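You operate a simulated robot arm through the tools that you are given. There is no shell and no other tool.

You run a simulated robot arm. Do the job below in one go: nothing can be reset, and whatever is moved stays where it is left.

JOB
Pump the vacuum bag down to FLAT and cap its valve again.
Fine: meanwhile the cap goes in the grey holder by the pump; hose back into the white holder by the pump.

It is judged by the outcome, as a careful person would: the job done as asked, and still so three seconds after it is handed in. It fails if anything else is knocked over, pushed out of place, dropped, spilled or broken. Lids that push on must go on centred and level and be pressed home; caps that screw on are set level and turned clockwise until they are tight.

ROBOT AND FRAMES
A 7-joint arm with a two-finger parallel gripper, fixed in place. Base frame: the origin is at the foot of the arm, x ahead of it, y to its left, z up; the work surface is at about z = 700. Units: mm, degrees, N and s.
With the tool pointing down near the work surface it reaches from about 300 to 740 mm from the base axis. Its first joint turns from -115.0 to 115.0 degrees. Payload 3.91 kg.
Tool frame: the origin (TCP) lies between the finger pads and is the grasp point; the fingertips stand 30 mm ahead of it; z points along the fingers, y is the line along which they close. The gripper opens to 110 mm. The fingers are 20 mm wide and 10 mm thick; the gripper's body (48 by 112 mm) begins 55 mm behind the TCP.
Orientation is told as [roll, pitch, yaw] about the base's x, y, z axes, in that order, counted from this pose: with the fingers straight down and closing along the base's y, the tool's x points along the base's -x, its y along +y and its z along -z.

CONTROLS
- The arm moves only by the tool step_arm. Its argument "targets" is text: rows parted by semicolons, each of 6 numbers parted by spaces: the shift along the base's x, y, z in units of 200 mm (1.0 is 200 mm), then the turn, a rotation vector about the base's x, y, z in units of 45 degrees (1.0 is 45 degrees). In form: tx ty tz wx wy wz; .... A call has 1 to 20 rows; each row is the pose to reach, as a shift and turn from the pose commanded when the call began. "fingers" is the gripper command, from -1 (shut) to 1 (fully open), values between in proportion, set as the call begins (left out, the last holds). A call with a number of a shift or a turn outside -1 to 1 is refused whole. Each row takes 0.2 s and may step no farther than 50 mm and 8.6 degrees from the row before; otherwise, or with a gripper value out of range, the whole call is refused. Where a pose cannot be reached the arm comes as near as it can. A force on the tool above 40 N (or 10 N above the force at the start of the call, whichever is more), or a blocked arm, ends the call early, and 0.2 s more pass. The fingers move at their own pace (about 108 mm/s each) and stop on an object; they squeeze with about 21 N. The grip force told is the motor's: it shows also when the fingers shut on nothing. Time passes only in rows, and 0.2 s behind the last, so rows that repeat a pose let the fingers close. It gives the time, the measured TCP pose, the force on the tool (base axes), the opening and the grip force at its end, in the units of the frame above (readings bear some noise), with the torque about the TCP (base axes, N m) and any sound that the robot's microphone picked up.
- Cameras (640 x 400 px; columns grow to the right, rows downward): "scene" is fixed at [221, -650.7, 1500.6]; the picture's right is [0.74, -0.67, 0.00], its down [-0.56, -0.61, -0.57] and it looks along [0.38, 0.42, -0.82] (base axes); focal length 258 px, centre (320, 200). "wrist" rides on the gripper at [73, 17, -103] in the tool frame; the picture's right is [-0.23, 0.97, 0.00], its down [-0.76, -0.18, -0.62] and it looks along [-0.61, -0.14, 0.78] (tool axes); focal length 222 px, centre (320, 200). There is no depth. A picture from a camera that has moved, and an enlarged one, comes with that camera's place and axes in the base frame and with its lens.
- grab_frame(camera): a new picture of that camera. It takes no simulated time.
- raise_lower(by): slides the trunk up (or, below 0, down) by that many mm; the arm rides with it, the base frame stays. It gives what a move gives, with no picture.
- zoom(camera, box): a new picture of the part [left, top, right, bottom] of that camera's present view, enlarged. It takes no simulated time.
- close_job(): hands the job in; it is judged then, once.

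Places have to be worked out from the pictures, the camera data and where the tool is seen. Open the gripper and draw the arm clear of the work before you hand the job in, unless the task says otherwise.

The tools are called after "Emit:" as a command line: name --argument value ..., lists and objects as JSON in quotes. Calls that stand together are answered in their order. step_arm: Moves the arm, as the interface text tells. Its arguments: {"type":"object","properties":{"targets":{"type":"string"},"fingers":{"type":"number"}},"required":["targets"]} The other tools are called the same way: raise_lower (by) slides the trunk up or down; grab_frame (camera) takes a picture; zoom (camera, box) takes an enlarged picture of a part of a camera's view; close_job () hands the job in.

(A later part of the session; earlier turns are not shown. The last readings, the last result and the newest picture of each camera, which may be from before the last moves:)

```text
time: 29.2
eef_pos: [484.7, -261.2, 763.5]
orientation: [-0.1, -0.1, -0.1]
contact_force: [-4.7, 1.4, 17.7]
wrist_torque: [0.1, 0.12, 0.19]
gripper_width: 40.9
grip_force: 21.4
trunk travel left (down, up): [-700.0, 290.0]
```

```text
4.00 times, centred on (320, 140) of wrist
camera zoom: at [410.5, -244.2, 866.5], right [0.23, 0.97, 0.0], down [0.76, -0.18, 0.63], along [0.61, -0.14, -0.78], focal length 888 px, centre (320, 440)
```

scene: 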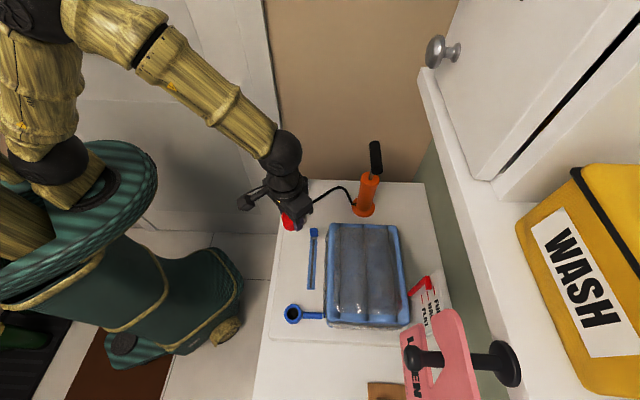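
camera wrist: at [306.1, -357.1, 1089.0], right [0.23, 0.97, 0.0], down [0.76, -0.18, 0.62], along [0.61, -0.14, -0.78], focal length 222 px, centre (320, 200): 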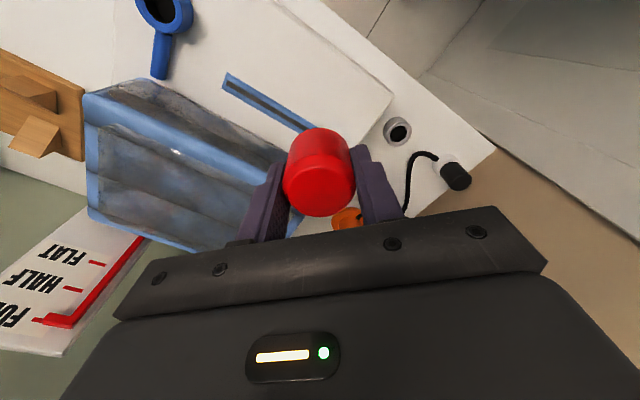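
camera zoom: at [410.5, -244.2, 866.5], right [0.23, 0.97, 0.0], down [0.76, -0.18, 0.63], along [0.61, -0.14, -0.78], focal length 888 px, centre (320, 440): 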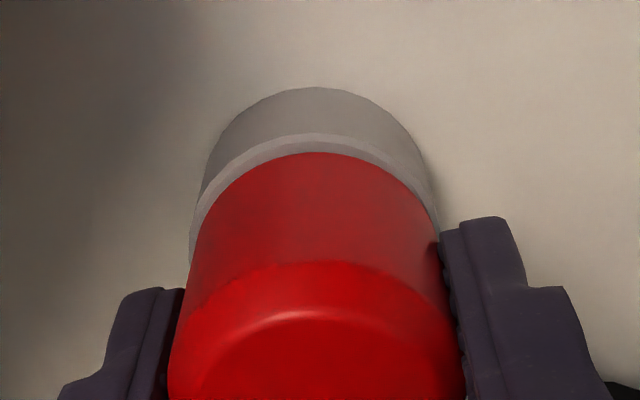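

The rim shows evenly around the cap only at the earlier x, so the first position was the centred one. I go back there, lower to light contact and then open the fingers slowly while watching the cap.

Emit:
step_arm --targets "0 0 0.01 0 0 0; -0.006 0 0.01 0 0 0; -0.006 0 0.003 0 0 0; -0.006 0 0 0 0 0; -0.006 0 0 0 0 0"

Emit:
zoom --camera "scene" --box '[293, 202, 323, 228]'

Emit:
zoom --camera "wrist" --box '[270, 90, 370, 190]'

```text
time: 30.4
eef_pos: [483.3, -261.4, 761.6]
orientation: [-0.2, -0.2, 0.0]
contact_force: [2.5, -0.7, 19.6]
wrist_torque: [0.02, 0.2, 0.18]
gripper_width: 40.5
grip_force: 21.5
trunk travel left (down, up): [-700.0, 290.0]
```

```text
15.38 times, centred on (308, 215) of scene
camera zoom: at [221.0, -650.7, 1500.6], right [0.74, -0.67, 0.0], down [-0.56, -0.61, -0.57], along [0.38, 0.42, -0.82], focal length 3967 px, centre (505, -31)
```

zoom: 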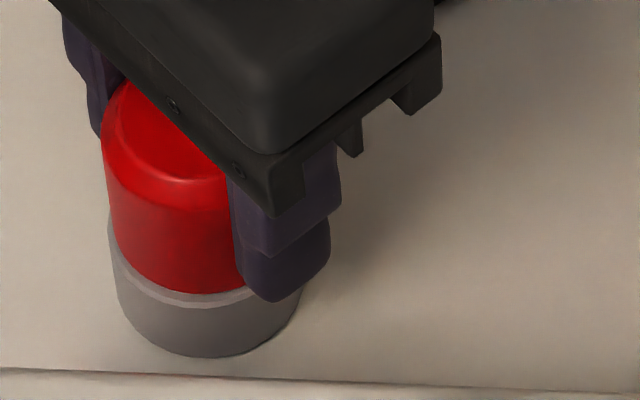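

```text
4.00 times, centred on (320, 140) of wrist
camera zoom: at [410.3, -244.1, 866.3], right [0.23, 0.97, 0.0], down [0.76, -0.18, 0.63], along [0.61, -0.14, -0.78], focal length 888 px, centre (320, 440)
```

zoom: 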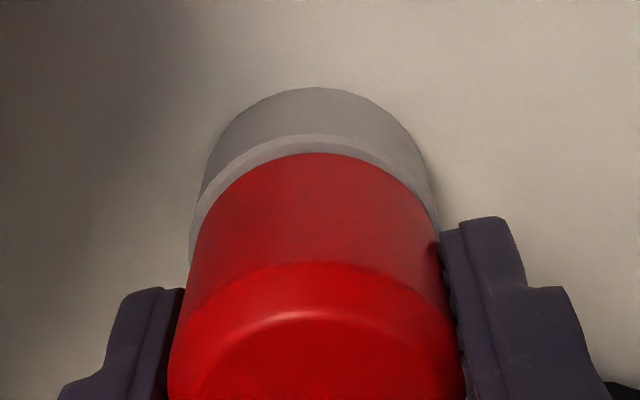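

The tool hardly moves sideways when commanded, so the cap's plug seems captured in the bore. I press a little more to see whether it is fully seated.

Emit:
step_arm --targets "0.001 -0.002 -0.005 0 0 0; 0.001 -0.002 -0.01 0 0 0; 0.001 -0.002 -0.01 0 0 0"

Emit:
zoom --camera "scene" --box '[293, 202, 323, 228]'

```text
time: 31.2
eef_pos: [483.5, -261.0, 758.6]
orientation: [-0.1, -0.2, 0.0]
contact_force: [3.5, 0.3, 18.8]
wrist_torque: [0.09, -0.04, 0.14]
gripper_width: 40.9
grip_force: 21.5
trunk travel left (down, up): [-700.0, 290.0]
```

```text
15.38 times, centred on (308, 215) of scene
camera zoom: at [221.0, -650.7, 1500.6], right [0.74, -0.67, 0.0], down [-0.56, -0.61, -0.57], along [0.38, 0.42, -0.82], focal length 3967 px, centre (505, -31)
```

zoom: 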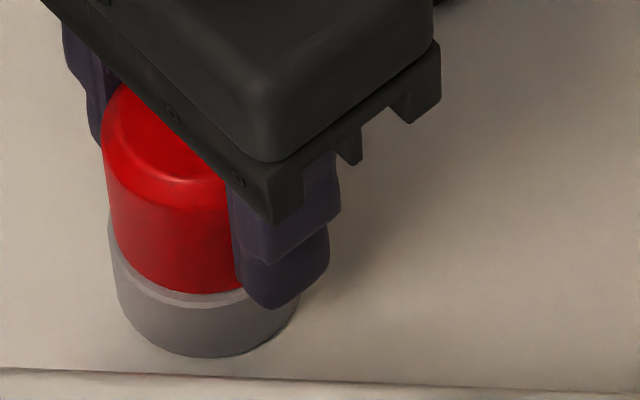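

The fingers slid over the cap while it stayed put, so it is seated firmly. I ease off and open the fingers.

Emit:
step_arm --targets "0 0 0.008 0 0 0; 0 0 0.008 0 0 0"

Emit:
step_arm --targets "0 0 0 0 0 0; 0 0 0 0 0 0" --fingers 0.1

Emit:
zoom --camera "scene" --box '[293, 202, 323, 228]'

Emit:
zoom --camera "wrist" --box '[240, 90, 400, 250]'

```text
time: 31.8
eef_pos: [483.8, -261.1, 759.2]
orientation: [0.0, 0.0, 0.0]
contact_force: [7.0, 1.9, 2.3]
wrist_torque: [0.01, -0.42, 0.21]
gripper_width: 40.8
grip_force: 21.2
trunk travel left (down, up): [-700.0, 290.0]
```

```text
time: 32.4
eef_pos: [482.3, -262.1, 759.3]
orientation: [0.0, 0.0, 0.0]
contact_force: [0.1, -0.6, 0.5]
wrist_torque: [0.01, 0.01, -0.01]
gripper_width: 60.8
grip_force: 0.1
trunk travel left (down, up): [-700.0, 290.0]
```

```text
15.38 times, centred on (308, 215) of scene
camera zoom: at [221.0, -650.7, 1500.6], right [0.74, -0.67, 0.0], down [-0.56, -0.61, -0.57], along [0.38, 0.42, -0.82], focal length 3967 px, centre (505, -31)
```

zoom: 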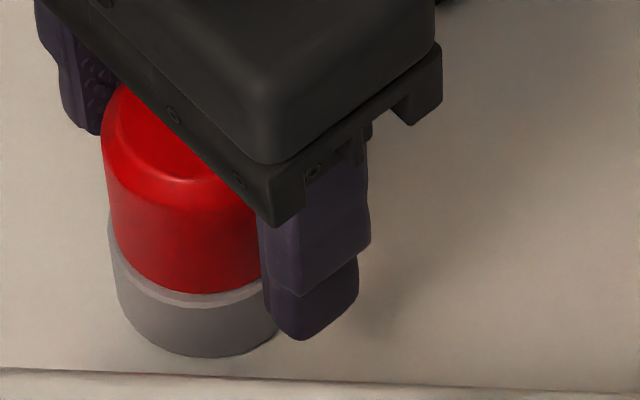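

```text
2.50 times, centred on (320, 170) of wrist
camera zoom: at [409.9, -245.0, 864.5], right [0.23, 0.97, 0.0], down [0.76, -0.18, 0.62], along [0.61, -0.14, -0.78], focal length 555 px, centre (320, 275)
```

zoom: 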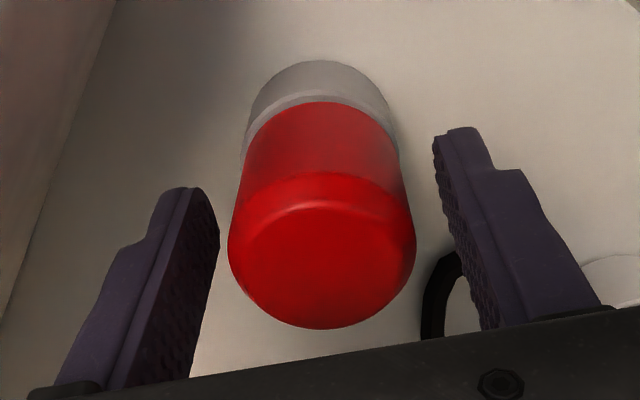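

The cap stands level in the grey holder. I raise straight up and view the hose end and white holder.

Emit:
step_arm --targets "0 0 0.1 0 0 0; 0 0 0.3 0 0 0; 0 0 0.5 0 0 0; 0 0 0.7 0 0 0; 0 0 0.8 0 0 0; 0 0 0.8 0 0 0"

Emit:
grab_frame --camera "wrist"

Emit:
zoom --camera "scene" --box '[270, 160, 390, 235]'

```text
time: 33.8
eef_pos: [483.2, -263.5, 919.7]
orientation: [0.0, 0.0, -0.1]
contact_force: [0.2, -0.3, 0.7]
wrist_torque: [-0.02, -0.03, -0.03]
gripper_width: 60.3
grip_force: 0.1
trunk travel left (down, up): [-700.0, 290.0]
```

```text
taken
camera wrist: at [410.3, -246.0, 1024.8], right [0.23, 0.97, 0.0], down [0.76, -0.18, 0.62], along [0.61, -0.14, -0.78], focal length 222 px, centre (320, 200)
```

wrist: 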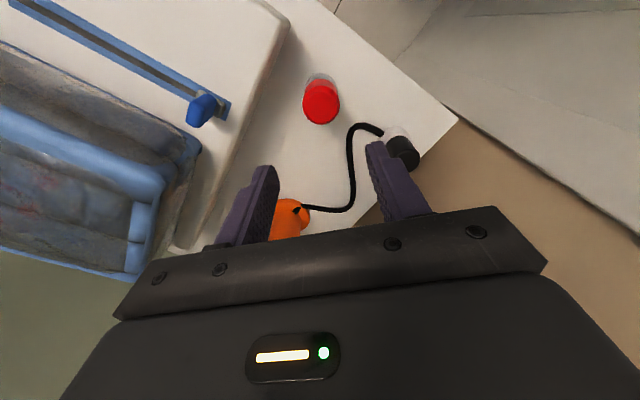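

```text
5.33 times, centred on (330, 198) of scene
camera zoom: at [221.0, -650.7, 1500.6], right [0.74, -0.67, 0.0], down [-0.56, -0.61, -0.57], along [0.38, 0.42, -0.82], focal length 1375 px, centre (267, 213)
```

zoom: 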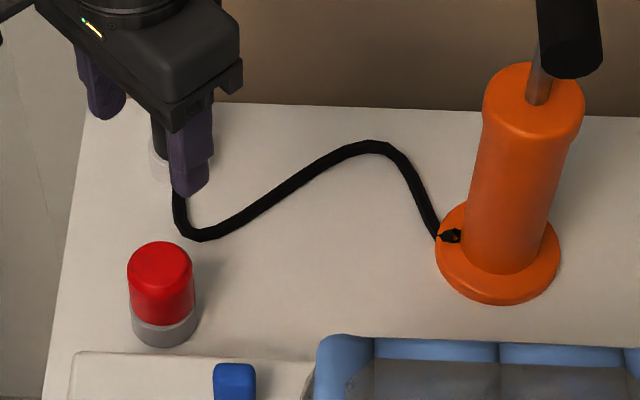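

The cap rests in the grey holder. I move above the hose nozzle near (572,-172), staying high, and look.

Emit:
step_arm --targets "0.12 0.12 0 0 0 0; 0.24 0.24 0 0 0 0; 0.36 0.36 0 0 0 0; 0.445 0.45 0 0 0 0; 0.445 0.45 -0.1 0 0 0; 0.445 0.45 -0.1 0 0 0" --fingers 1

Emit:
grab_frame --camera "wrist"

Emit:
zoom --camera "wrist" --box '[220, 60, 420, 185]'

Emit:
zoom --camera "scene" --box '[270, 160, 390, 235]'

```text
time: 35.2
eef_pos: [572.1, -172.6, 899.5]
orientation: [0.0, 0.1, 0.0]
contact_force: [-1.6, -0.5, -0.5]
wrist_torque: [0.01, -0.01, 0.0]
gripper_width: 110.1
grip_force: 0.0
trunk travel left (down, up): [-700.0, 290.0]
```

```text
taken
camera wrist: at [498.7, -155.1, 1004.1], right [0.23, 0.97, 0.0], down [0.76, -0.18, 0.62], along [0.61, -0.14, -0.78], focal length 222 px, centre (320, 200)
```

wrist: 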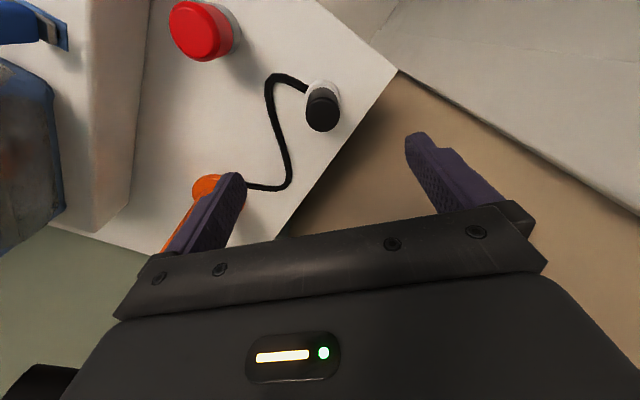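

```text
3.20 times, centred on (320, 122) of wrist
camera zoom: at [498.7, -155.1, 1004.1], right [0.23, 0.97, 0.0], down [0.76, -0.18, 0.62], along [0.61, -0.14, -0.78], focal length 711 px, centre (320, 448)
```

zoom: 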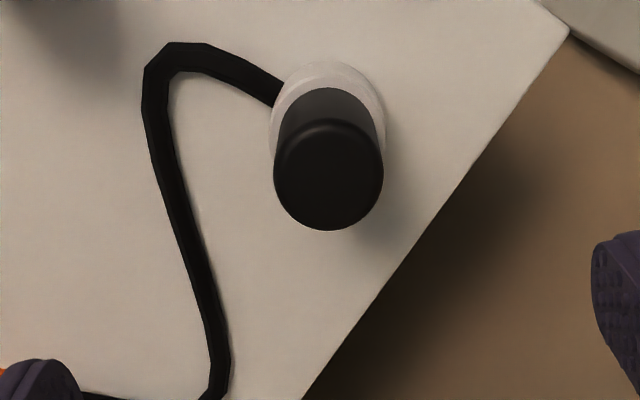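

```text
5.33 times, centred on (330, 198) of scene
camera zoom: at [221.0, -650.7, 1500.6], right [0.74, -0.67, 0.0], down [-0.56, -0.61, -0.57], along [0.38, 0.42, -0.82], focal length 1375 px, centre (267, 213)
```

zoom: 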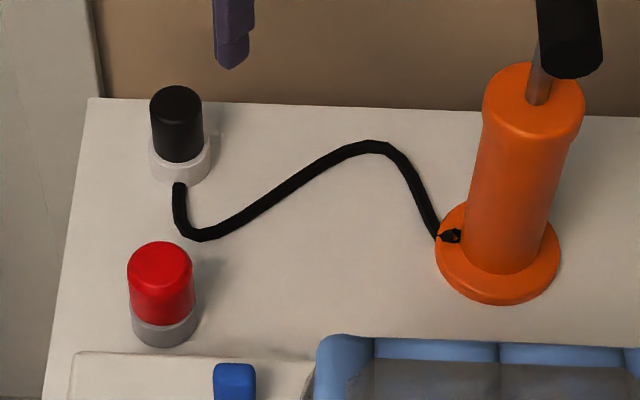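

Triangulation puts the nozzle top at about (573,-169,772), 35 mm wide, with the hose leaving toward (-0.7,-0.7). I turn to yaw +45 so the fingers close across the hose direction, go down to z≈810 and check.

Emit:
step_arm --targets "0.005 0.015 0 0 0 0.18; 0.005 0.015 0 0 0 0.36; 0.005 0.015 0 0 0 0.54; 0.005 0.015 0 0 0 0.72; 0.005 0.015 0 0 0 0.9; 0.005 0.015 -0.15 0 0 1; 0.005 0.015 -0.35 0 0 1; 0.005 0.015 -0.45 0 0 1; 0.005 0.015 -0.45 0 0 1"

Emit:
zoom --camera "wrist" --box '[180, 60, 460, 235]'

Emit:
zoom --camera "scene" --box '[270, 150, 350, 210]'

```text
time: 37.2
eef_pos: [571.5, -169.3, 810.1]
orientation: [0.0, -0.1, 45.0]
contact_force: [0.2, 0.1, 0.1]
wrist_torque: [-0.02, 0.01, 0.01]
gripper_width: 110.0
grip_force: 0.1
trunk travel left (down, up): [-700.0, 290.0]
```

```text
2.29 times, centred on (320, 148) of wrist
camera zoom: at [509.1, -208.2, 915.7], right [-0.53, 0.85, 0.0], down [0.66, 0.41, 0.62], along [0.53, 0.33, -0.78], focal length 508 px, centre (320, 320)
```

zoom: 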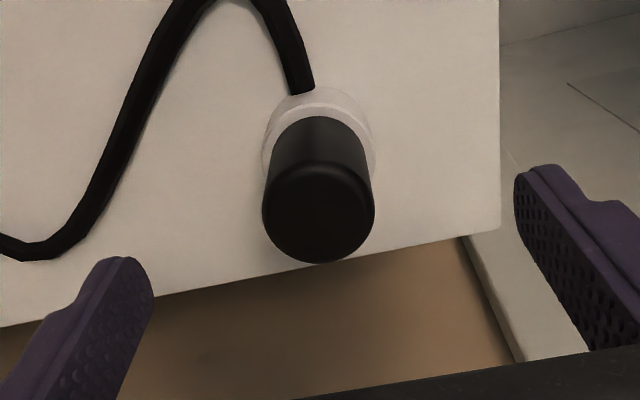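

```text
6.67 times, centred on (310, 180) of scene
camera zoom: at [221.0, -650.7, 1500.6], right [0.74, -0.67, 0.0], down [-0.56, -0.61, -0.57], along [0.38, 0.42, -0.82], focal length 1719 px, centre (387, 333)
```

zoom: 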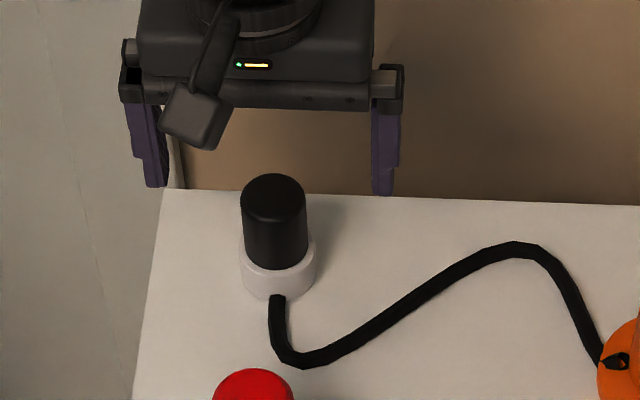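

The nozzle is right on the tool axis. I lower to z≈762 and narrow the fingers.

Emit:
step_arm --targets "0 0 -0.1 0 0 0; 0 0 -0.2 0 0 0; 0 0 -0.24 0 0 0; 0 0 -0.24 0 0 0"

Emit:
step_arm --targets "0 0 0 0 0 0; 0 0 0 0 0 0" --fingers 0

Emit:
zoom --camera "wrist" --box '[180, 90, 460, 265]'

Emit:
zoom --camera "scene" --box '[270, 150, 350, 210]'

```text
time: 38.2
eef_pos: [574.3, -168.4, 762.4]
orientation: [0.0, 0.0, 45.0]
contact_force: [-0.5, -0.4, -0.4]
wrist_torque: [0.0, 0.0, -0.03]
gripper_width: 109.9
grip_force: 0.0
trunk travel left (down, up): [-700.0, 290.0]
```

```text
time: 38.8
eef_pos: [573.3, -169.5, 762.8]
orientation: [0.0, 0.0, 45.0]
contact_force: [-0.2, 0.4, 0.7]
wrist_torque: [0.0, -0.02, -0.01]
gripper_width: 55.2
grip_force: 0.0
trunk travel left (down, up): [-700.0, 290.0]
```

```text
2.29 times, centred on (320, 178) of wrist
camera zoom: at [510.2, -208.7, 867.4], right [-0.53, 0.85, 0.0], down [0.66, 0.41, 0.62], along [0.53, 0.33, -0.78], focal length 508 px, centre (320, 251)
```

zoom: 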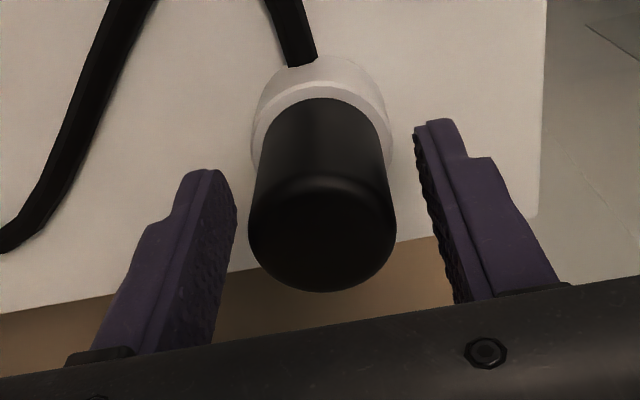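

```text
6.67 times, centred on (310, 180) of scene
camera zoom: at [221.0, -650.7, 1500.6], right [0.74, -0.67, 0.0], down [-0.56, -0.61, -0.57], along [0.38, 0.42, -0.82], focal length 1719 px, centre (387, 333)
```

zoom: 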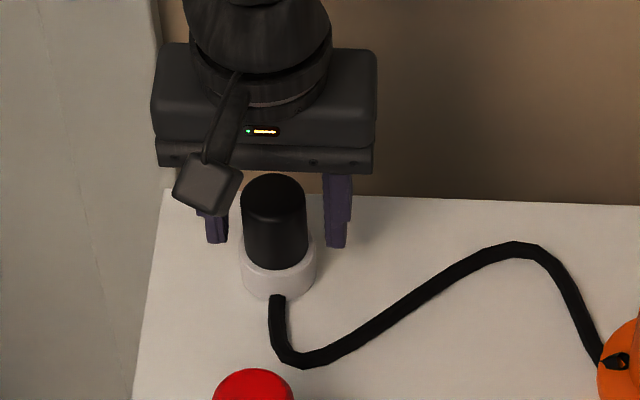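

The nozzle is centred between the pads with about 30 mm of pad contact. I close on it.

Emit:
step_arm --targets "0 0 0 0 0 0; 0 0 0 0 0 0; 0 0 0 0 0 0" --fingers -1

```text
time: 39.6
eef_pos: [573.5, -168.7, 762.9]
orientation: [0.1, 0.0, 45.0]
contact_force: [-4.3, 3.4, 0.0]
wrist_torque: [-0.02, -0.02, 0.0]
gripper_width: 35.0
grip_force: 21.1
trunk travel left (down, up): [-700.0, 290.0]
```

Gripped at 35 mm. I lift straight up slowly and check.

Emit:
step_arm --targets "0 0 0.03 0 0 0; 0 0 0.08 0 0 0; 0 0 0.15 0 0 0; 0 0 0.25 0 0 0; 0 0 0.4 0 0 0; 0 0 0.4 0 0 0"

Emit:
grab_frame --camera "scene"

Emit:
grab_frame --camera "wrist"

```text
time: 41.0
eef_pos: [572.7, -167.5, 843.9]
orientation: [0.1, 0.0, 45.0]
contact_force: [-0.3, -0.3, -0.3]
wrist_torque: [-0.02, -0.01, -0.03]
gripper_width: 35.2
grip_force: 20.8
trunk travel left (down, up): [-700.0, 290.0]
```

```text
taken
```

scene: 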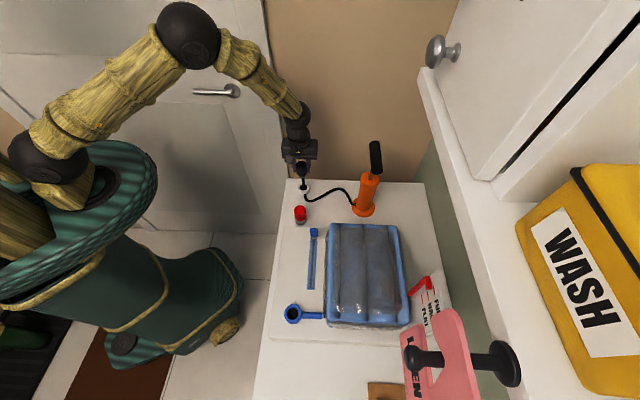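

```text
taken
camera wrist: at [509.3, -207.1, 948.3], right [-0.53, 0.85, 0.0], down [0.66, 0.41, 0.62], along [0.53, 0.33, -0.78], focal length 222 px, centre (320, 200)
```

wrist: 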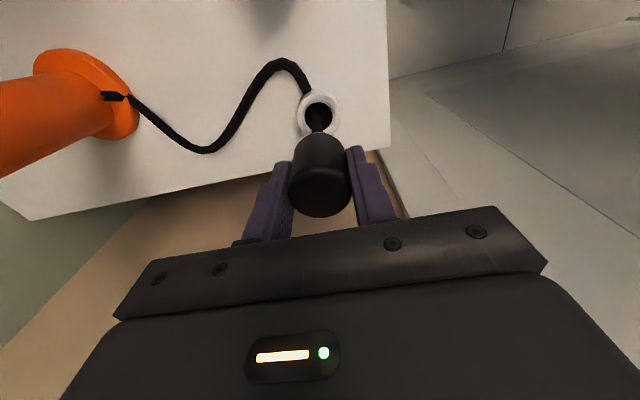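

Emit:
zoom --camera "wrist" --box '[260, 70, 388, 190]'

Emit:
zoom --camera "scene" --box '[275, 130, 355, 210]'

```text
3.33 times, centred on (324, 130) of wrist
camera zoom: at [509.3, -207.1, 948.3], right [-0.53, 0.85, 0.0], down [0.66, 0.41, 0.62], along [0.53, 0.33, -0.78], focal length 740 px, centre (307, 433)
```

zoom: 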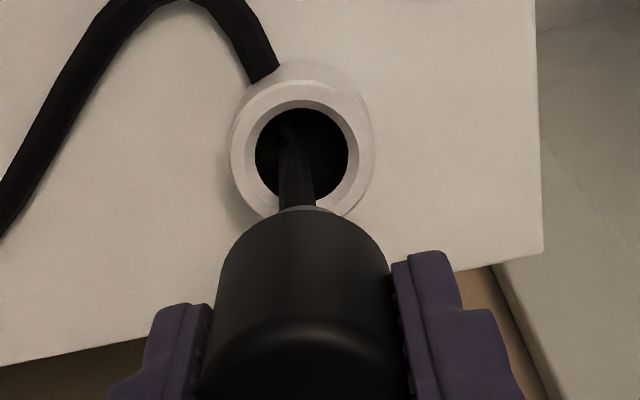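

```text
5.00 times, centred on (315, 170) of scene
camera zoom: at [221.0, -650.7, 1500.6], right [0.74, -0.67, 0.0], down [-0.56, -0.61, -0.57], along [0.38, 0.42, -0.82], focal length 1289 px, centre (345, 350)
```

zoom: 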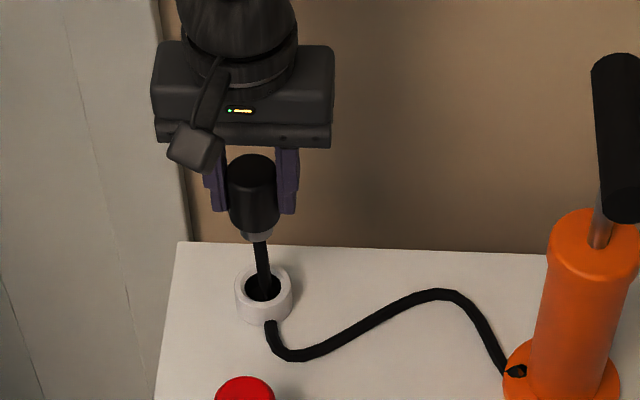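

The nozzle is out; it has a shoulder and a narrower grey plug below, with the hose trailing from it. I raise to z≈950 and carry it toward the open valve.

Emit:
step_arm --targets "0 0 0.2 0 0 0; 0 0 0.4 0 0 0; -0.1 -0.11 0.53 0 0 0; -0.23 -0.25 0.53 0 0 0; -0.38 -0.41 0.53 0 0 0; -0.53 -0.57 0.53 0 0 0; -0.68 -0.73 0.53 0 0 0; -0.83 -0.89 0.53 0 0 0; -0.93 -1 0.53 0 0 0; -0.93 -1 0.53 0 0 0"

Emit:
step_arm --targets "-0.15 -0.16 0 0 0 0; -0.3 -0.32 0 0 0 0; -0.45 -0.48 0 0 0 0; -0.6 -0.63 0 0 0 0; -0.645 -0.685 0 0 0 0; -0.645 -0.685 0 0 0 0"

Emit:
grab_frame --camera "wrist"

Emit:
grab_frame --camera "scene"

```text
time: 43.2
eef_pos: [386.1, -370.8, 948.8]
orientation: [0.1, 0.1, 45.0]
contact_force: [-0.1, 0.3, -1.2]
wrist_torque: [0.02, 0.03, 0.02]
gripper_width: 34.7
grip_force: 21.4
trunk travel left (down, up): [-700.0, 290.0]
```

```text
time: 44.6
eef_pos: [259.3, -506.4, 946.6]
orientation: [0.2, -0.1, 44.9]
contact_force: [0.1, 0.1, -0.5]
wrist_torque: [0.02, 0.0, 0.03]
gripper_width: 35.0
grip_force: 20.7
trunk travel left (down, up): [-700.0, 290.0]
```

```text
taken
camera wrist: at [195.1, -544.9, 1051.4], right [-0.53, 0.85, 0.0], down [0.66, 0.41, 0.62], along [0.53, 0.33, -0.78], focal length 222 px, centre (320, 200)
```

wrist: 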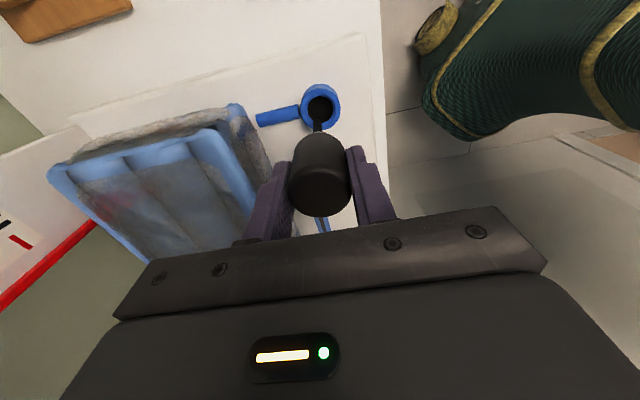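

```text
taken
```

scene: 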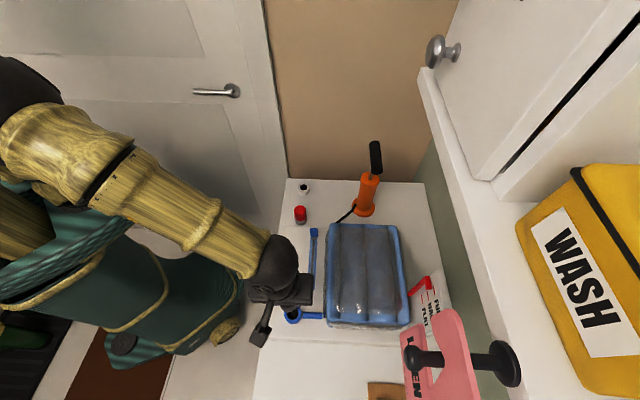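

I'm above the valve with the nozzle. I zoom to measure the valve's offset from the tool axis.

Emit:
zoom --camera "wrist" --box '[240, 60, 400, 180]'

Emit:
zoom --camera "scene" --box '[250, 190, 390, 340]'

```text
3.33 times, centred on (320, 120) of wrist
camera zoom: at [195.1, -544.9, 1051.4], right [-0.53, 0.85, 0.0], down [0.66, 0.41, 0.62], along [0.53, 0.33, -0.78], focal length 740 px, centre (320, 467)
```

zoom: 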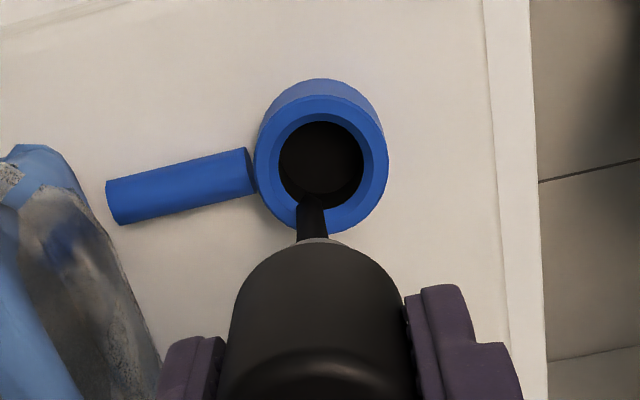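

```text
2.67 times, centred on (320, 265) of scene
camera zoom: at [221.0, -650.7, 1500.6], right [0.74, -0.67, 0.0], down [-0.56, -0.61, -0.57], along [0.38, 0.42, -0.82], focal length 688 px, centre (320, 27)
```

zoom: 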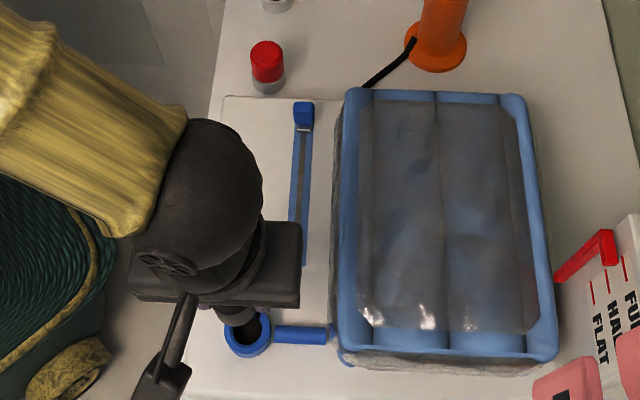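

The valve bore centre computes to about (258,-505), matching where I gripped the cap, and the tool is within 1 mm of it. I lower to z≈868 and look again before the plug enters.

Emit:
step_arm --targets "-0.002 0.001 -0.15 0 0 0; -0.002 0.001 -0.3 0 0 0; -0.002 0.001 -0.39 0 0 0; -0.002 0.001 -0.39 0 0 0"

Emit:
zoom --camera "wrist" --box '[240, 70, 400, 190]'

Emit:
zoom --camera "scene" --box '[260, 280, 340, 340]'

```text
time: 45.6
eef_pos: [258.9, -505.8, 868.0]
orientation: [0.0, 0.0, 45.1]
contact_force: [-0.2, 0.1, 0.4]
wrist_torque: [-0.03, -0.02, 0.01]
gripper_width: 35.1
grip_force: 21.0
trunk travel left (down, up): [-700.0, 290.0]
```

```text
3.33 times, centred on (320, 130) of wrist
camera zoom: at [194.3, -544.5, 972.9], right [-0.53, 0.85, 0.0], down [0.66, 0.41, 0.62], along [0.53, 0.33, -0.78], focal length 740 px, centre (320, 433)
```

zoom: 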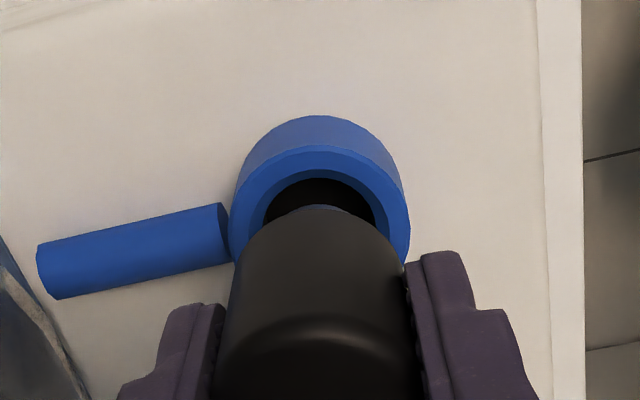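

```text
6.67 times, centred on (300, 310) of scene
camera zoom: at [221.0, -650.7, 1500.6], right [0.74, -0.67, 0.0], down [-0.56, -0.61, -0.57], along [0.38, 0.42, -0.82], focal length 1719 px, centre (453, -533)
```

zoom: 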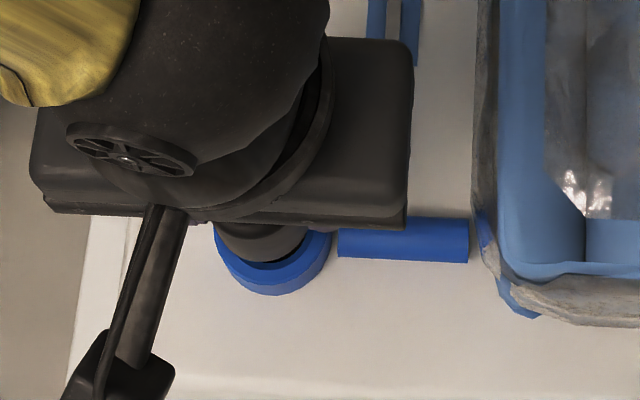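

The valve rim (z≈805) is concentric with the nozzle in this view. I lower in small steps until it seats.

Emit:
step_arm --targets "0 0 -0.03 0 0 0; 0 0 -0.06 0 0 0; 0 0 -0.08 0 0 0; 0 0 -0.08 0 0 0"

Emit:
zoom --camera "wrist" --box '[240, 70, 400, 190]'

Emit:
zoom --camera "scene" --box '[275, 295, 315, 325]'

```text
time: 46.6
eef_pos: [257.8, -507.2, 854.2]
orientation: [0.0, 0.1, 44.9]
contact_force: [-0.1, -0.4, -0.8]
wrist_torque: [0.0, -0.01, 0.0]
gripper_width: 34.9
grip_force: 20.8
trunk travel left (down, up): [-700.0, 290.0]
```

```text
3.33 times, centred on (320, 130) of wrist
camera zoom: at [194.0, -545.2, 958.5], right [-0.53, 0.85, 0.0], down [0.66, 0.41, 0.62], along [0.53, 0.33, -0.78], focal length 740 px, centre (320, 433)
```

zoom: 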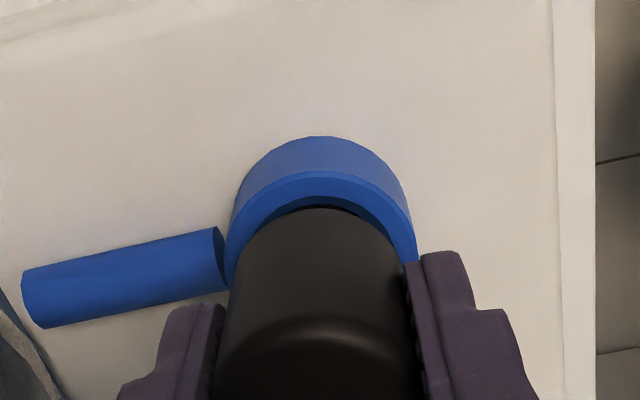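

```text
13.33 times, centred on (295, 310) of scene
camera zoom: at [221.0, -650.7, 1500.6], right [0.74, -0.67, 0.0], down [-0.56, -0.61, -0.57], along [0.38, 0.42, -0.82], focal length 3438 px, centre (653, -1267)
```

zoom: 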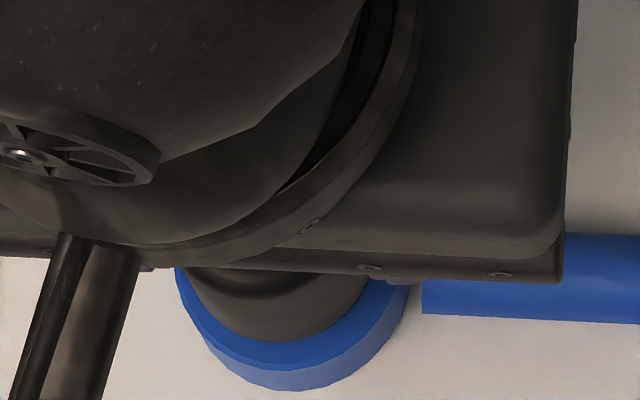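

Both views show it concentric. I continue down in 2 mm steps to contact.

Emit:
step_arm --targets "0 0 -0.01 0 0 0; 0 0 -0.02 0 0 0; 0 0 -0.03 0 0 0; 0 0 -0.04 0 0 0; 0 0 -0.05 0 0 0; 0 0 -0.05 0 0 0"

Emit:
zoom --camera "wrist" --box '[240, 70, 400, 190]'

```text
time: 48.0
eef_pos: [258.1, -506.4, 844.3]
orientation: [0.0, 0.0, 45.0]
contact_force: [-0.3, -0.3, 0.9]
wrist_torque: [0.0, 0.0, 0.01]
gripper_width: 35.1
grip_force: 21.3
trunk travel left (down, up): [-700.0, 290.0]
```

```text
3.33 times, centred on (320, 130) of wrist
camera zoom: at [194.9, -544.6, 948.5], right [-0.53, 0.85, 0.0], down [0.66, 0.41, 0.62], along [0.53, 0.33, -0.78], focal length 740 px, centre (320, 433)
```

zoom: 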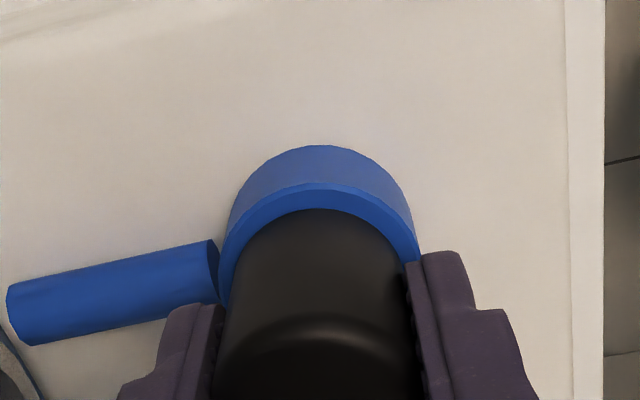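

Still no contact at z≈844, so I continue down in small steps.

Emit:
step_arm --targets "0 0 -0.01 0 0 0; 0 0 -0.02 0 0 0; 0 0 -0.03 0 0 0; 0 0 -0.03 0 0 0"

Emit:
zoom --camera "wrist" --box '[240, 70, 400, 190]'

```text
time: 49.0
eef_pos: [258.3, -506.2, 839.7]
orientation: [-0.1, 0.0, 45.0]
contact_force: [1.4, -0.5, 18.9]
wrist_torque: [0.28, 0.27, 0.01]
gripper_width: 34.9
grip_force: 21.1
trunk travel left (down, up): [-700.0, 290.0]
```

```text
3.33 times, centred on (320, 130) of wrist
camera zoom: at [194.4, -544.6, 944.2], right [-0.53, 0.85, 0.0], down [0.66, 0.41, 0.62], along [0.53, 0.33, -0.78], focal length 740 px, centre (320, 433)
```

zoom: 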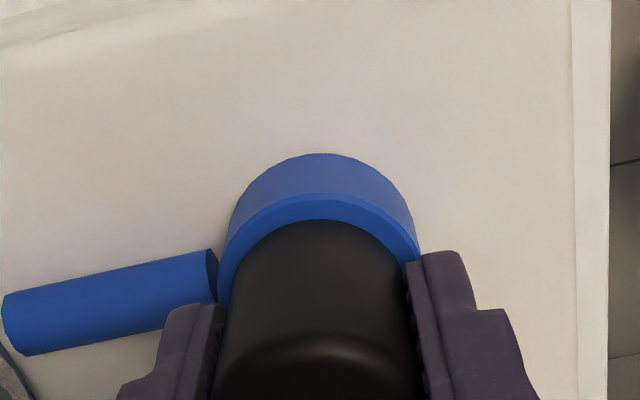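

Contact at 18.9 N, and the nozzle appears to have slid up a little in the grip. I look at the whole picture to check that it is level.

Emit:
grab_frame --camera "wrist"

Emit:
zoom --camera "scene" --box '[265, 285, 325, 330]'

Emit:
zoom --camera "wrist" --box '[260, 110, 400, 230]'

```text
taken
camera wrist: at [194.4, -544.6, 944.2], right [-0.53, 0.85, 0.0], down [0.66, 0.41, 0.62], along [0.53, 0.33, -0.78], focal length 222 px, centre (320, 200)
```

wrist: 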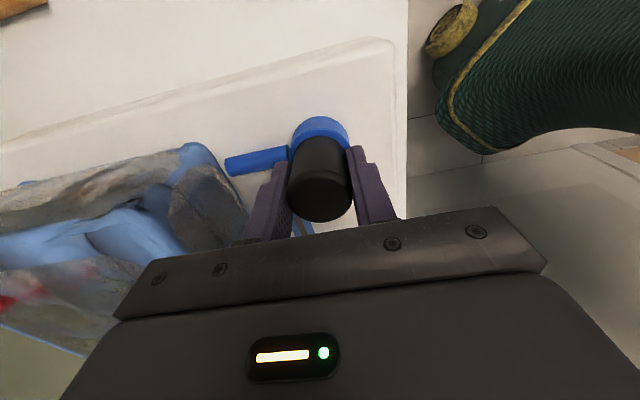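

```text
8.89 times, centred on (295, 308) of scene
camera zoom: at [221.0, -650.7, 1500.6], right [0.74, -0.67, 0.0], down [-0.56, -0.61, -0.57], along [0.38, 0.42, -0.82], focal length 2292 px, centre (542, -756)
```

zoom: 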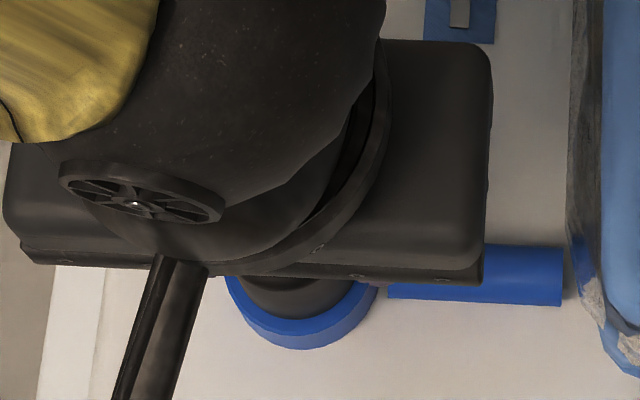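

```text
3.33 times, centred on (330, 170) of wrist
camera zoom: at [194.4, -544.6, 944.2], right [-0.53, 0.85, 0.0], down [0.66, 0.41, 0.62], along [0.53, 0.33, -0.78], focal length 740 px, centre (287, 300)
```

zoom: 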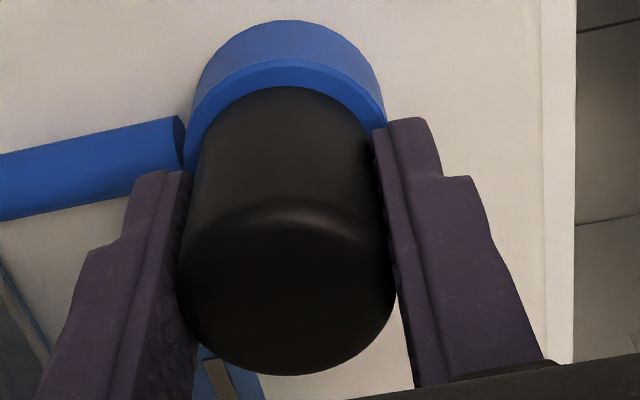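

The nozzle slid about 4 mm up in the grip, so its shoulder has been on the valve rim since z≈844. I ease off, open the fingers and look.

Emit:
step_arm --targets "0 0 0.01 0 0 0; 0 0 0.01 0 0 0"

Emit:
step_arm --targets "0 0 0 0 0 0; 0 0 0 0 0 0" --fingers 0.1

Emit:
zoom --camera "wrist" --box '[240, 90, 400, 230]'

```text
time: 49.6
eef_pos: [258.4, -506.0, 839.5]
orientation: [0.1, -0.2, 44.9]
contact_force: [1.9, -2.2, 2.9]
wrist_torque: [-0.2, -0.08, 0.03]
gripper_width: 34.9
grip_force: 20.8
trunk travel left (down, up): [-700.0, 290.0]
```

```text
time: 50.2
eef_pos: [258.0, -505.1, 839.1]
orientation: [0.1, -0.1, 45.0]
contact_force: [0.3, -0.6, 0.3]
wrist_torque: [0.02, 0.01, 0.0]
gripper_width: 60.6
grip_force: 0.0
trunk travel left (down, up): [-700.0, 290.0]
```

```text
2.86 times, centred on (320, 160) of wrist
camera zoom: at [194.4, -545.3, 944.6], right [-0.53, 0.85, 0.0], down [0.66, 0.41, 0.62], along [0.53, 0.33, -0.78], focal length 635 px, centre (320, 314)
```

zoom: 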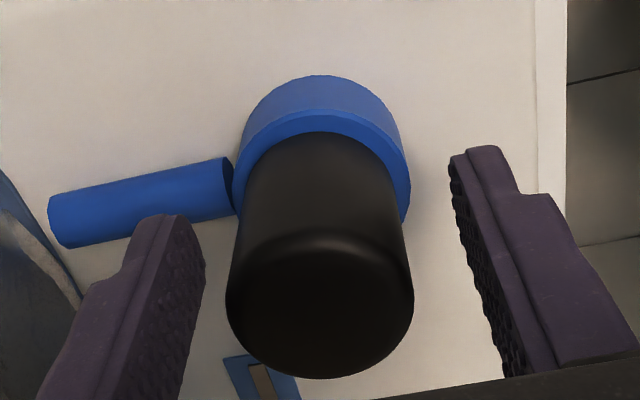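

The nozzle stands upright and concentric on the valve. I raise straight up clear of it and swing over toward the pump at height.

Emit:
step_arm --targets "0 0 0.1 0 0 0; 0 0 0.3 0 0 0; 0 0 0.5 0 0 0; 0 0 0.7 0 0 0; 0 0 0.9 0 0 0; 0 0 1 0 0 0; 0 0 1 0 0 0" --fingers 0.3

Emit:
grab_frame --camera "scene"

Emit:
grab_frame --camera "wrist"

```text
time: 51.8
eef_pos: [259.0, -505.6, 1039.0]
orientation: [0.0, 0.0, 45.1]
contact_force: [0.4, -0.3, 0.9]
wrist_torque: [0.0, -0.02, -0.01]
gripper_width: 71.4
grip_force: 0.1
trunk travel left (down, up): [-700.0, 290.0]
```

```text
taken
```

scene: 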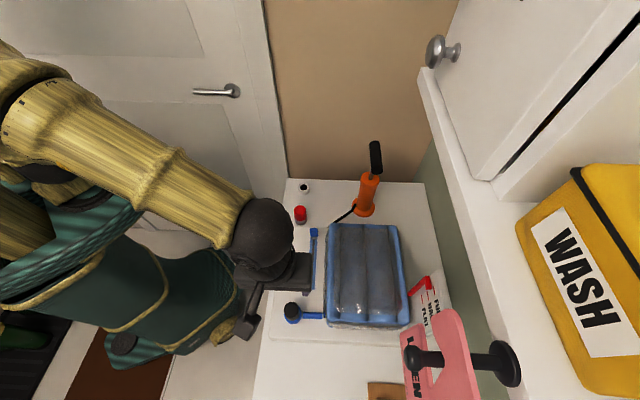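

```text
taken
camera wrist: at [195.6, -545.4, 1144.0], right [-0.53, 0.85, 0.0], down [0.66, 0.41, 0.62], along [0.53, 0.33, -0.78], focal length 222 px, centre (320, 200)
```

wrist: 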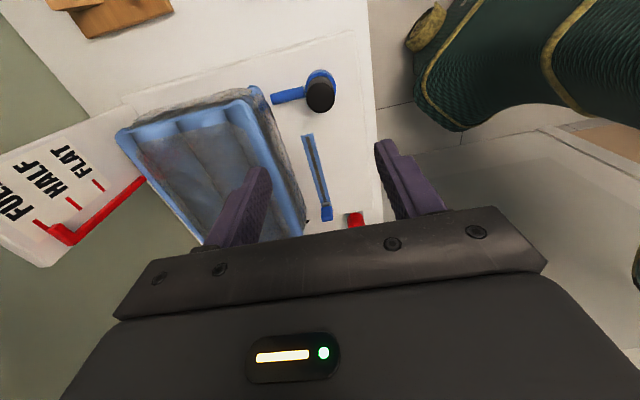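

The nozzle is on the valve. I zoom on the hose run and the valve to check nothing is amiss.

Emit:
zoom --camera "scene" --box '[270, 170, 400, 330]'

Emit:
zoom --camera "wrist" --box '[240, 50, 400, 240]'

```text
2.50 times, centred on (335, 250) of scene
camera zoom: at [221.0, -650.7, 1500.6], right [0.74, -0.67, 0.0], down [-0.56, -0.61, -0.57], along [0.38, 0.42, -0.82], focal length 645 px, centre (282, 75)
```

zoom: 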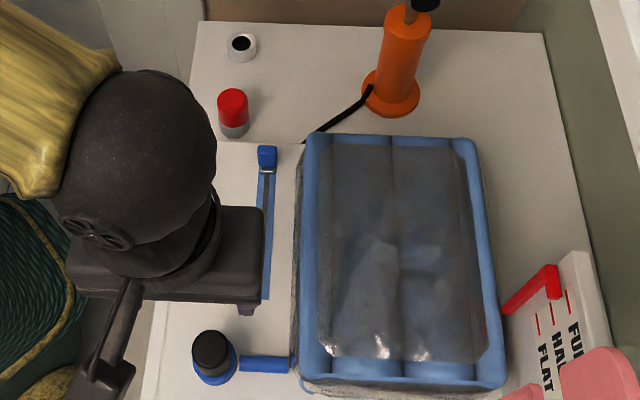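

```text
2.11 times, centred on (320, 145) of wrist
camera zoom: at [195.6, -545.4, 1144.0], right [-0.53, 0.85, 0.0], down [0.66, 0.41, 0.62], along [0.53, 0.33, -0.78], focal length 468 px, centre (320, 316)
```

zoom: 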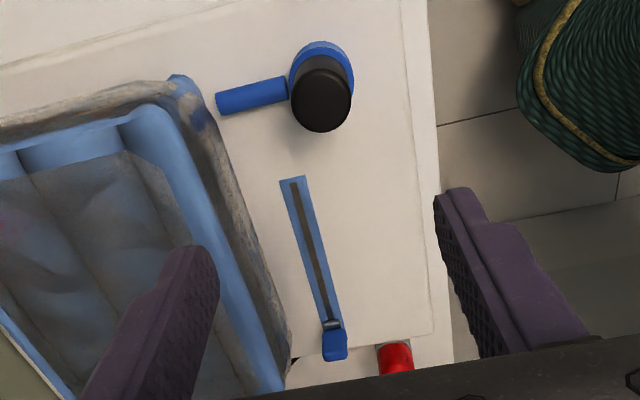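

The hose is plugged in. I move toward the pump at z≈1090 in two calls.

Emit:
step_arm --targets "0.2 0.07 0.05 0 0 0; 0.4 0.14 0.1 0 0 0; 0.6 0.21 0.15 0 0 0; 0.8 0.28 0.2 0 0 0; 0.98 0.33 0.25 0 0 0; 0.98 0.33 0.25 0 0 0"

Emit:
step_arm --targets "0.2 0.05 0 0 0 0; 0.4 0.1 0 0 0 0; 0.6 0.15 0 0 0 0; 0.75 0.2 0 0 0 0; 0.75 0.2 0 0 0 0"

Emit:
grab_frame --camera "wrist"

Emit:
grab_frame --camera "scene"

```text
time: 53.2
eef_pos: [452.9, -441.1, 1089.0]
orientation: [-0.1, 0.0, 44.9]
contact_force: [-0.4, 0.5, 0.4]
wrist_torque: [0.0, -0.07, -0.03]
gripper_width: 71.3
grip_force: 0.1
trunk travel left (down, up): [-700.0, 290.0]
```

```text
time: 54.4
eef_pos: [603.6, -400.5, 1089.5]
orientation: [0.0, -0.1, 45.0]
contact_force: [-0.5, 0.1, 0.0]
wrist_torque: [0.0, 0.03, 0.02]
gripper_width: 71.2
grip_force: 0.0
trunk travel left (down, up): [-700.0, 290.0]
```

```text
taken
camera wrist: at [539.8, -439.1, 1195.1], right [-0.53, 0.85, 0.0], down [0.66, 0.41, 0.62], along [0.53, 0.33, -0.78], focal length 222 px, centre (320, 200)
```

wrist: 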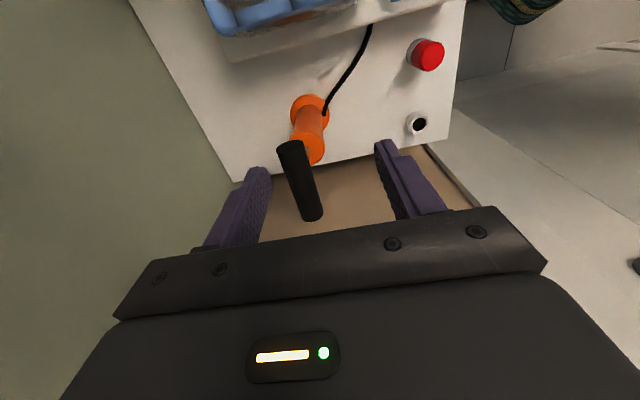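

```text
taken
```

scene: 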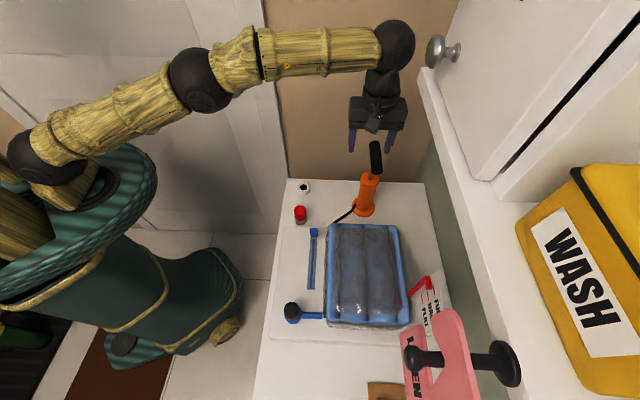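

The handle bar centre computes to about (684,-375) at z≈970, lying along (0.72,0.69), which suits yaw +45. I move above it at z≈1060 to test reach.

Emit:
step_arm --targets "0.15 0.04 0 0 0 0; 0.3 0.09 -0.05 0 0 0; 0.4 0.127 -0.1 0 0 0; 0.4 0.127 -0.15 0 0 0; 0.4 0.127 -0.15 0 0 0"

Emit:
grab_frame --camera "wrist"

Emit:
zoom --camera "scene" --box '[300, 60, 460, 220]'

```text
time: 55.6
eef_pos: [651.3, -355.7, 1060.3]
orientation: [0.0, 0.0, 45.0]
contact_force: [-0.3, -1.0, 0.9]
wrist_torque: [0.0, -0.01, 0.04]
gripper_width: 71.4
grip_force: 0.1
out of reach, approached as far as the arm can: row 1, 2, 3, 4, 5
trunk travel left (down, up): [-700.0, 290.0]
```

```text
taken
camera wrist: at [586.9, -394.5, 1165.2], right [-0.53, 0.85, 0.0], down [0.66, 0.41, 0.62], along [0.53, 0.33, -0.78], focal length 222 px, centre (320, 200)
```

wrist: 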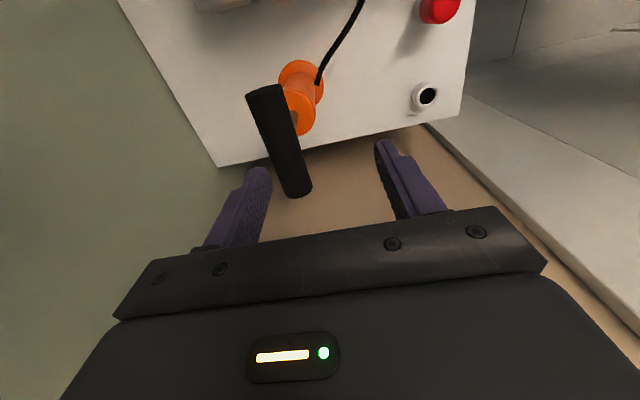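

```text
2.50 times, centred on (380, 140) of scene
camera zoom: at [221.0, -650.7, 1500.6], right [0.74, -0.67, 0.0], down [-0.56, -0.61, -0.57], along [0.38, 0.42, -0.82], focal length 645 px, centre (170, 350)
```

zoom: 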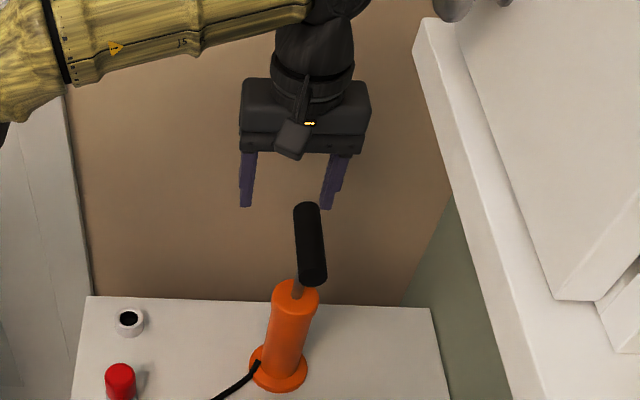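

Straight-down reach ends at radius 742, and the handle is at 781. Tilting the tool 22° about the bar's own axis (fingers pointing outward) keeps the grip on the round bar and extends reach, so I tilt here at height.

Emit:
step_arm --targets "-0.1 0 0.05 -0.115 -0.115 0; -0.1 0 0.05 -0.23 -0.23 0; -0.1 0 0.05 -0.346 -0.346 0; -0.1 0 0.05 -0.346 -0.346 0"

Emit:
grab_frame --camera "wrist"

Emit:
zoom --camera "scene" --box '[300, 60, 460, 220]'

```text
time: 56.6
eef_pos: [703.6, -399.2, 1092.4]
orientation: [-22.0, -0.1, 45.1]
contact_force: [-0.7, 0.8, -0.1]
wrist_torque: [0.01, 0.02, 0.02]
gripper_width: 71.6
grip_force: 0.0
out of reach, approached as far as the arm can: row 1, 2, 3, 4
trunk travel left (down, up): [-700.0, 290.0]
```

```text
taken
camera wrist: at [613.3, -411.7, 1184.3], right [-0.48, 0.8, -0.36], down [0.49, 0.59, 0.64], along [0.73, 0.13, -0.67], focal length 222 px, centre (320, 200)
```

wrist: 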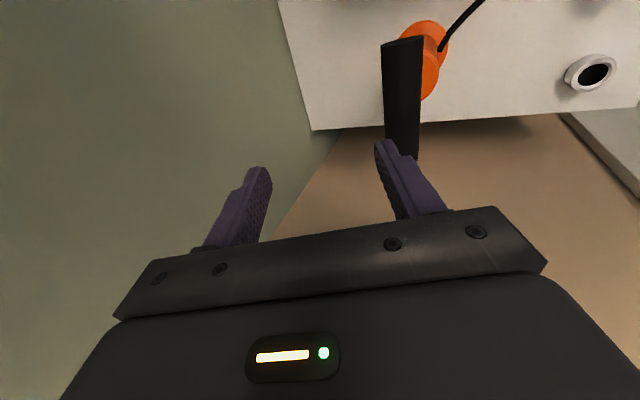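

```text
2.50 times, centred on (380, 140) of scene
camera zoom: at [221.0, -650.7, 1500.6], right [0.74, -0.67, 0.0], down [-0.56, -0.61, -0.57], along [0.38, 0.42, -0.82], focal length 645 px, centre (170, 350)
```

zoom: 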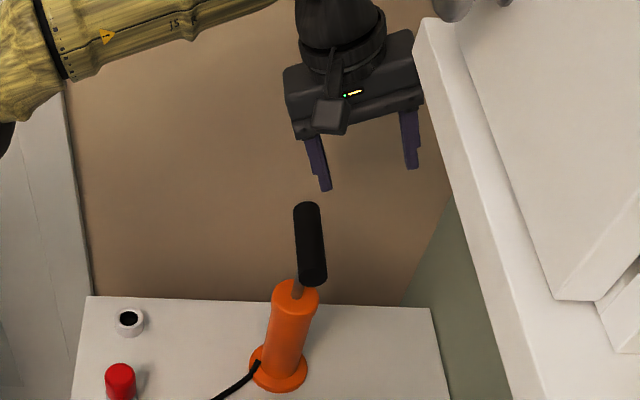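

The arm tilted but ended at (703,-399,1092), a bit past the handle toward the wall side. I make a small move back to learn the pose it takes as commanded.

Emit:
step_arm --targets "-0.05 0.05 0 0 0 0; -0.1 0.1 0 0 0 0; -0.1 0.1 0 0 0 0"

```text
time: 57.4
eef_pos: [705.2, -391.5, 1097.4]
orientation: [-21.9, 0.0, 45.0]
contact_force: [0.4, 0.5, -0.3]
wrist_torque: [0.02, -0.01, 0.01]
gripper_width: 71.4
grip_force: 0.0
out of reach, approached as far as the arm can: row 1, 2, 3
trunk travel left (down, up): [-700.0, 290.0]
```

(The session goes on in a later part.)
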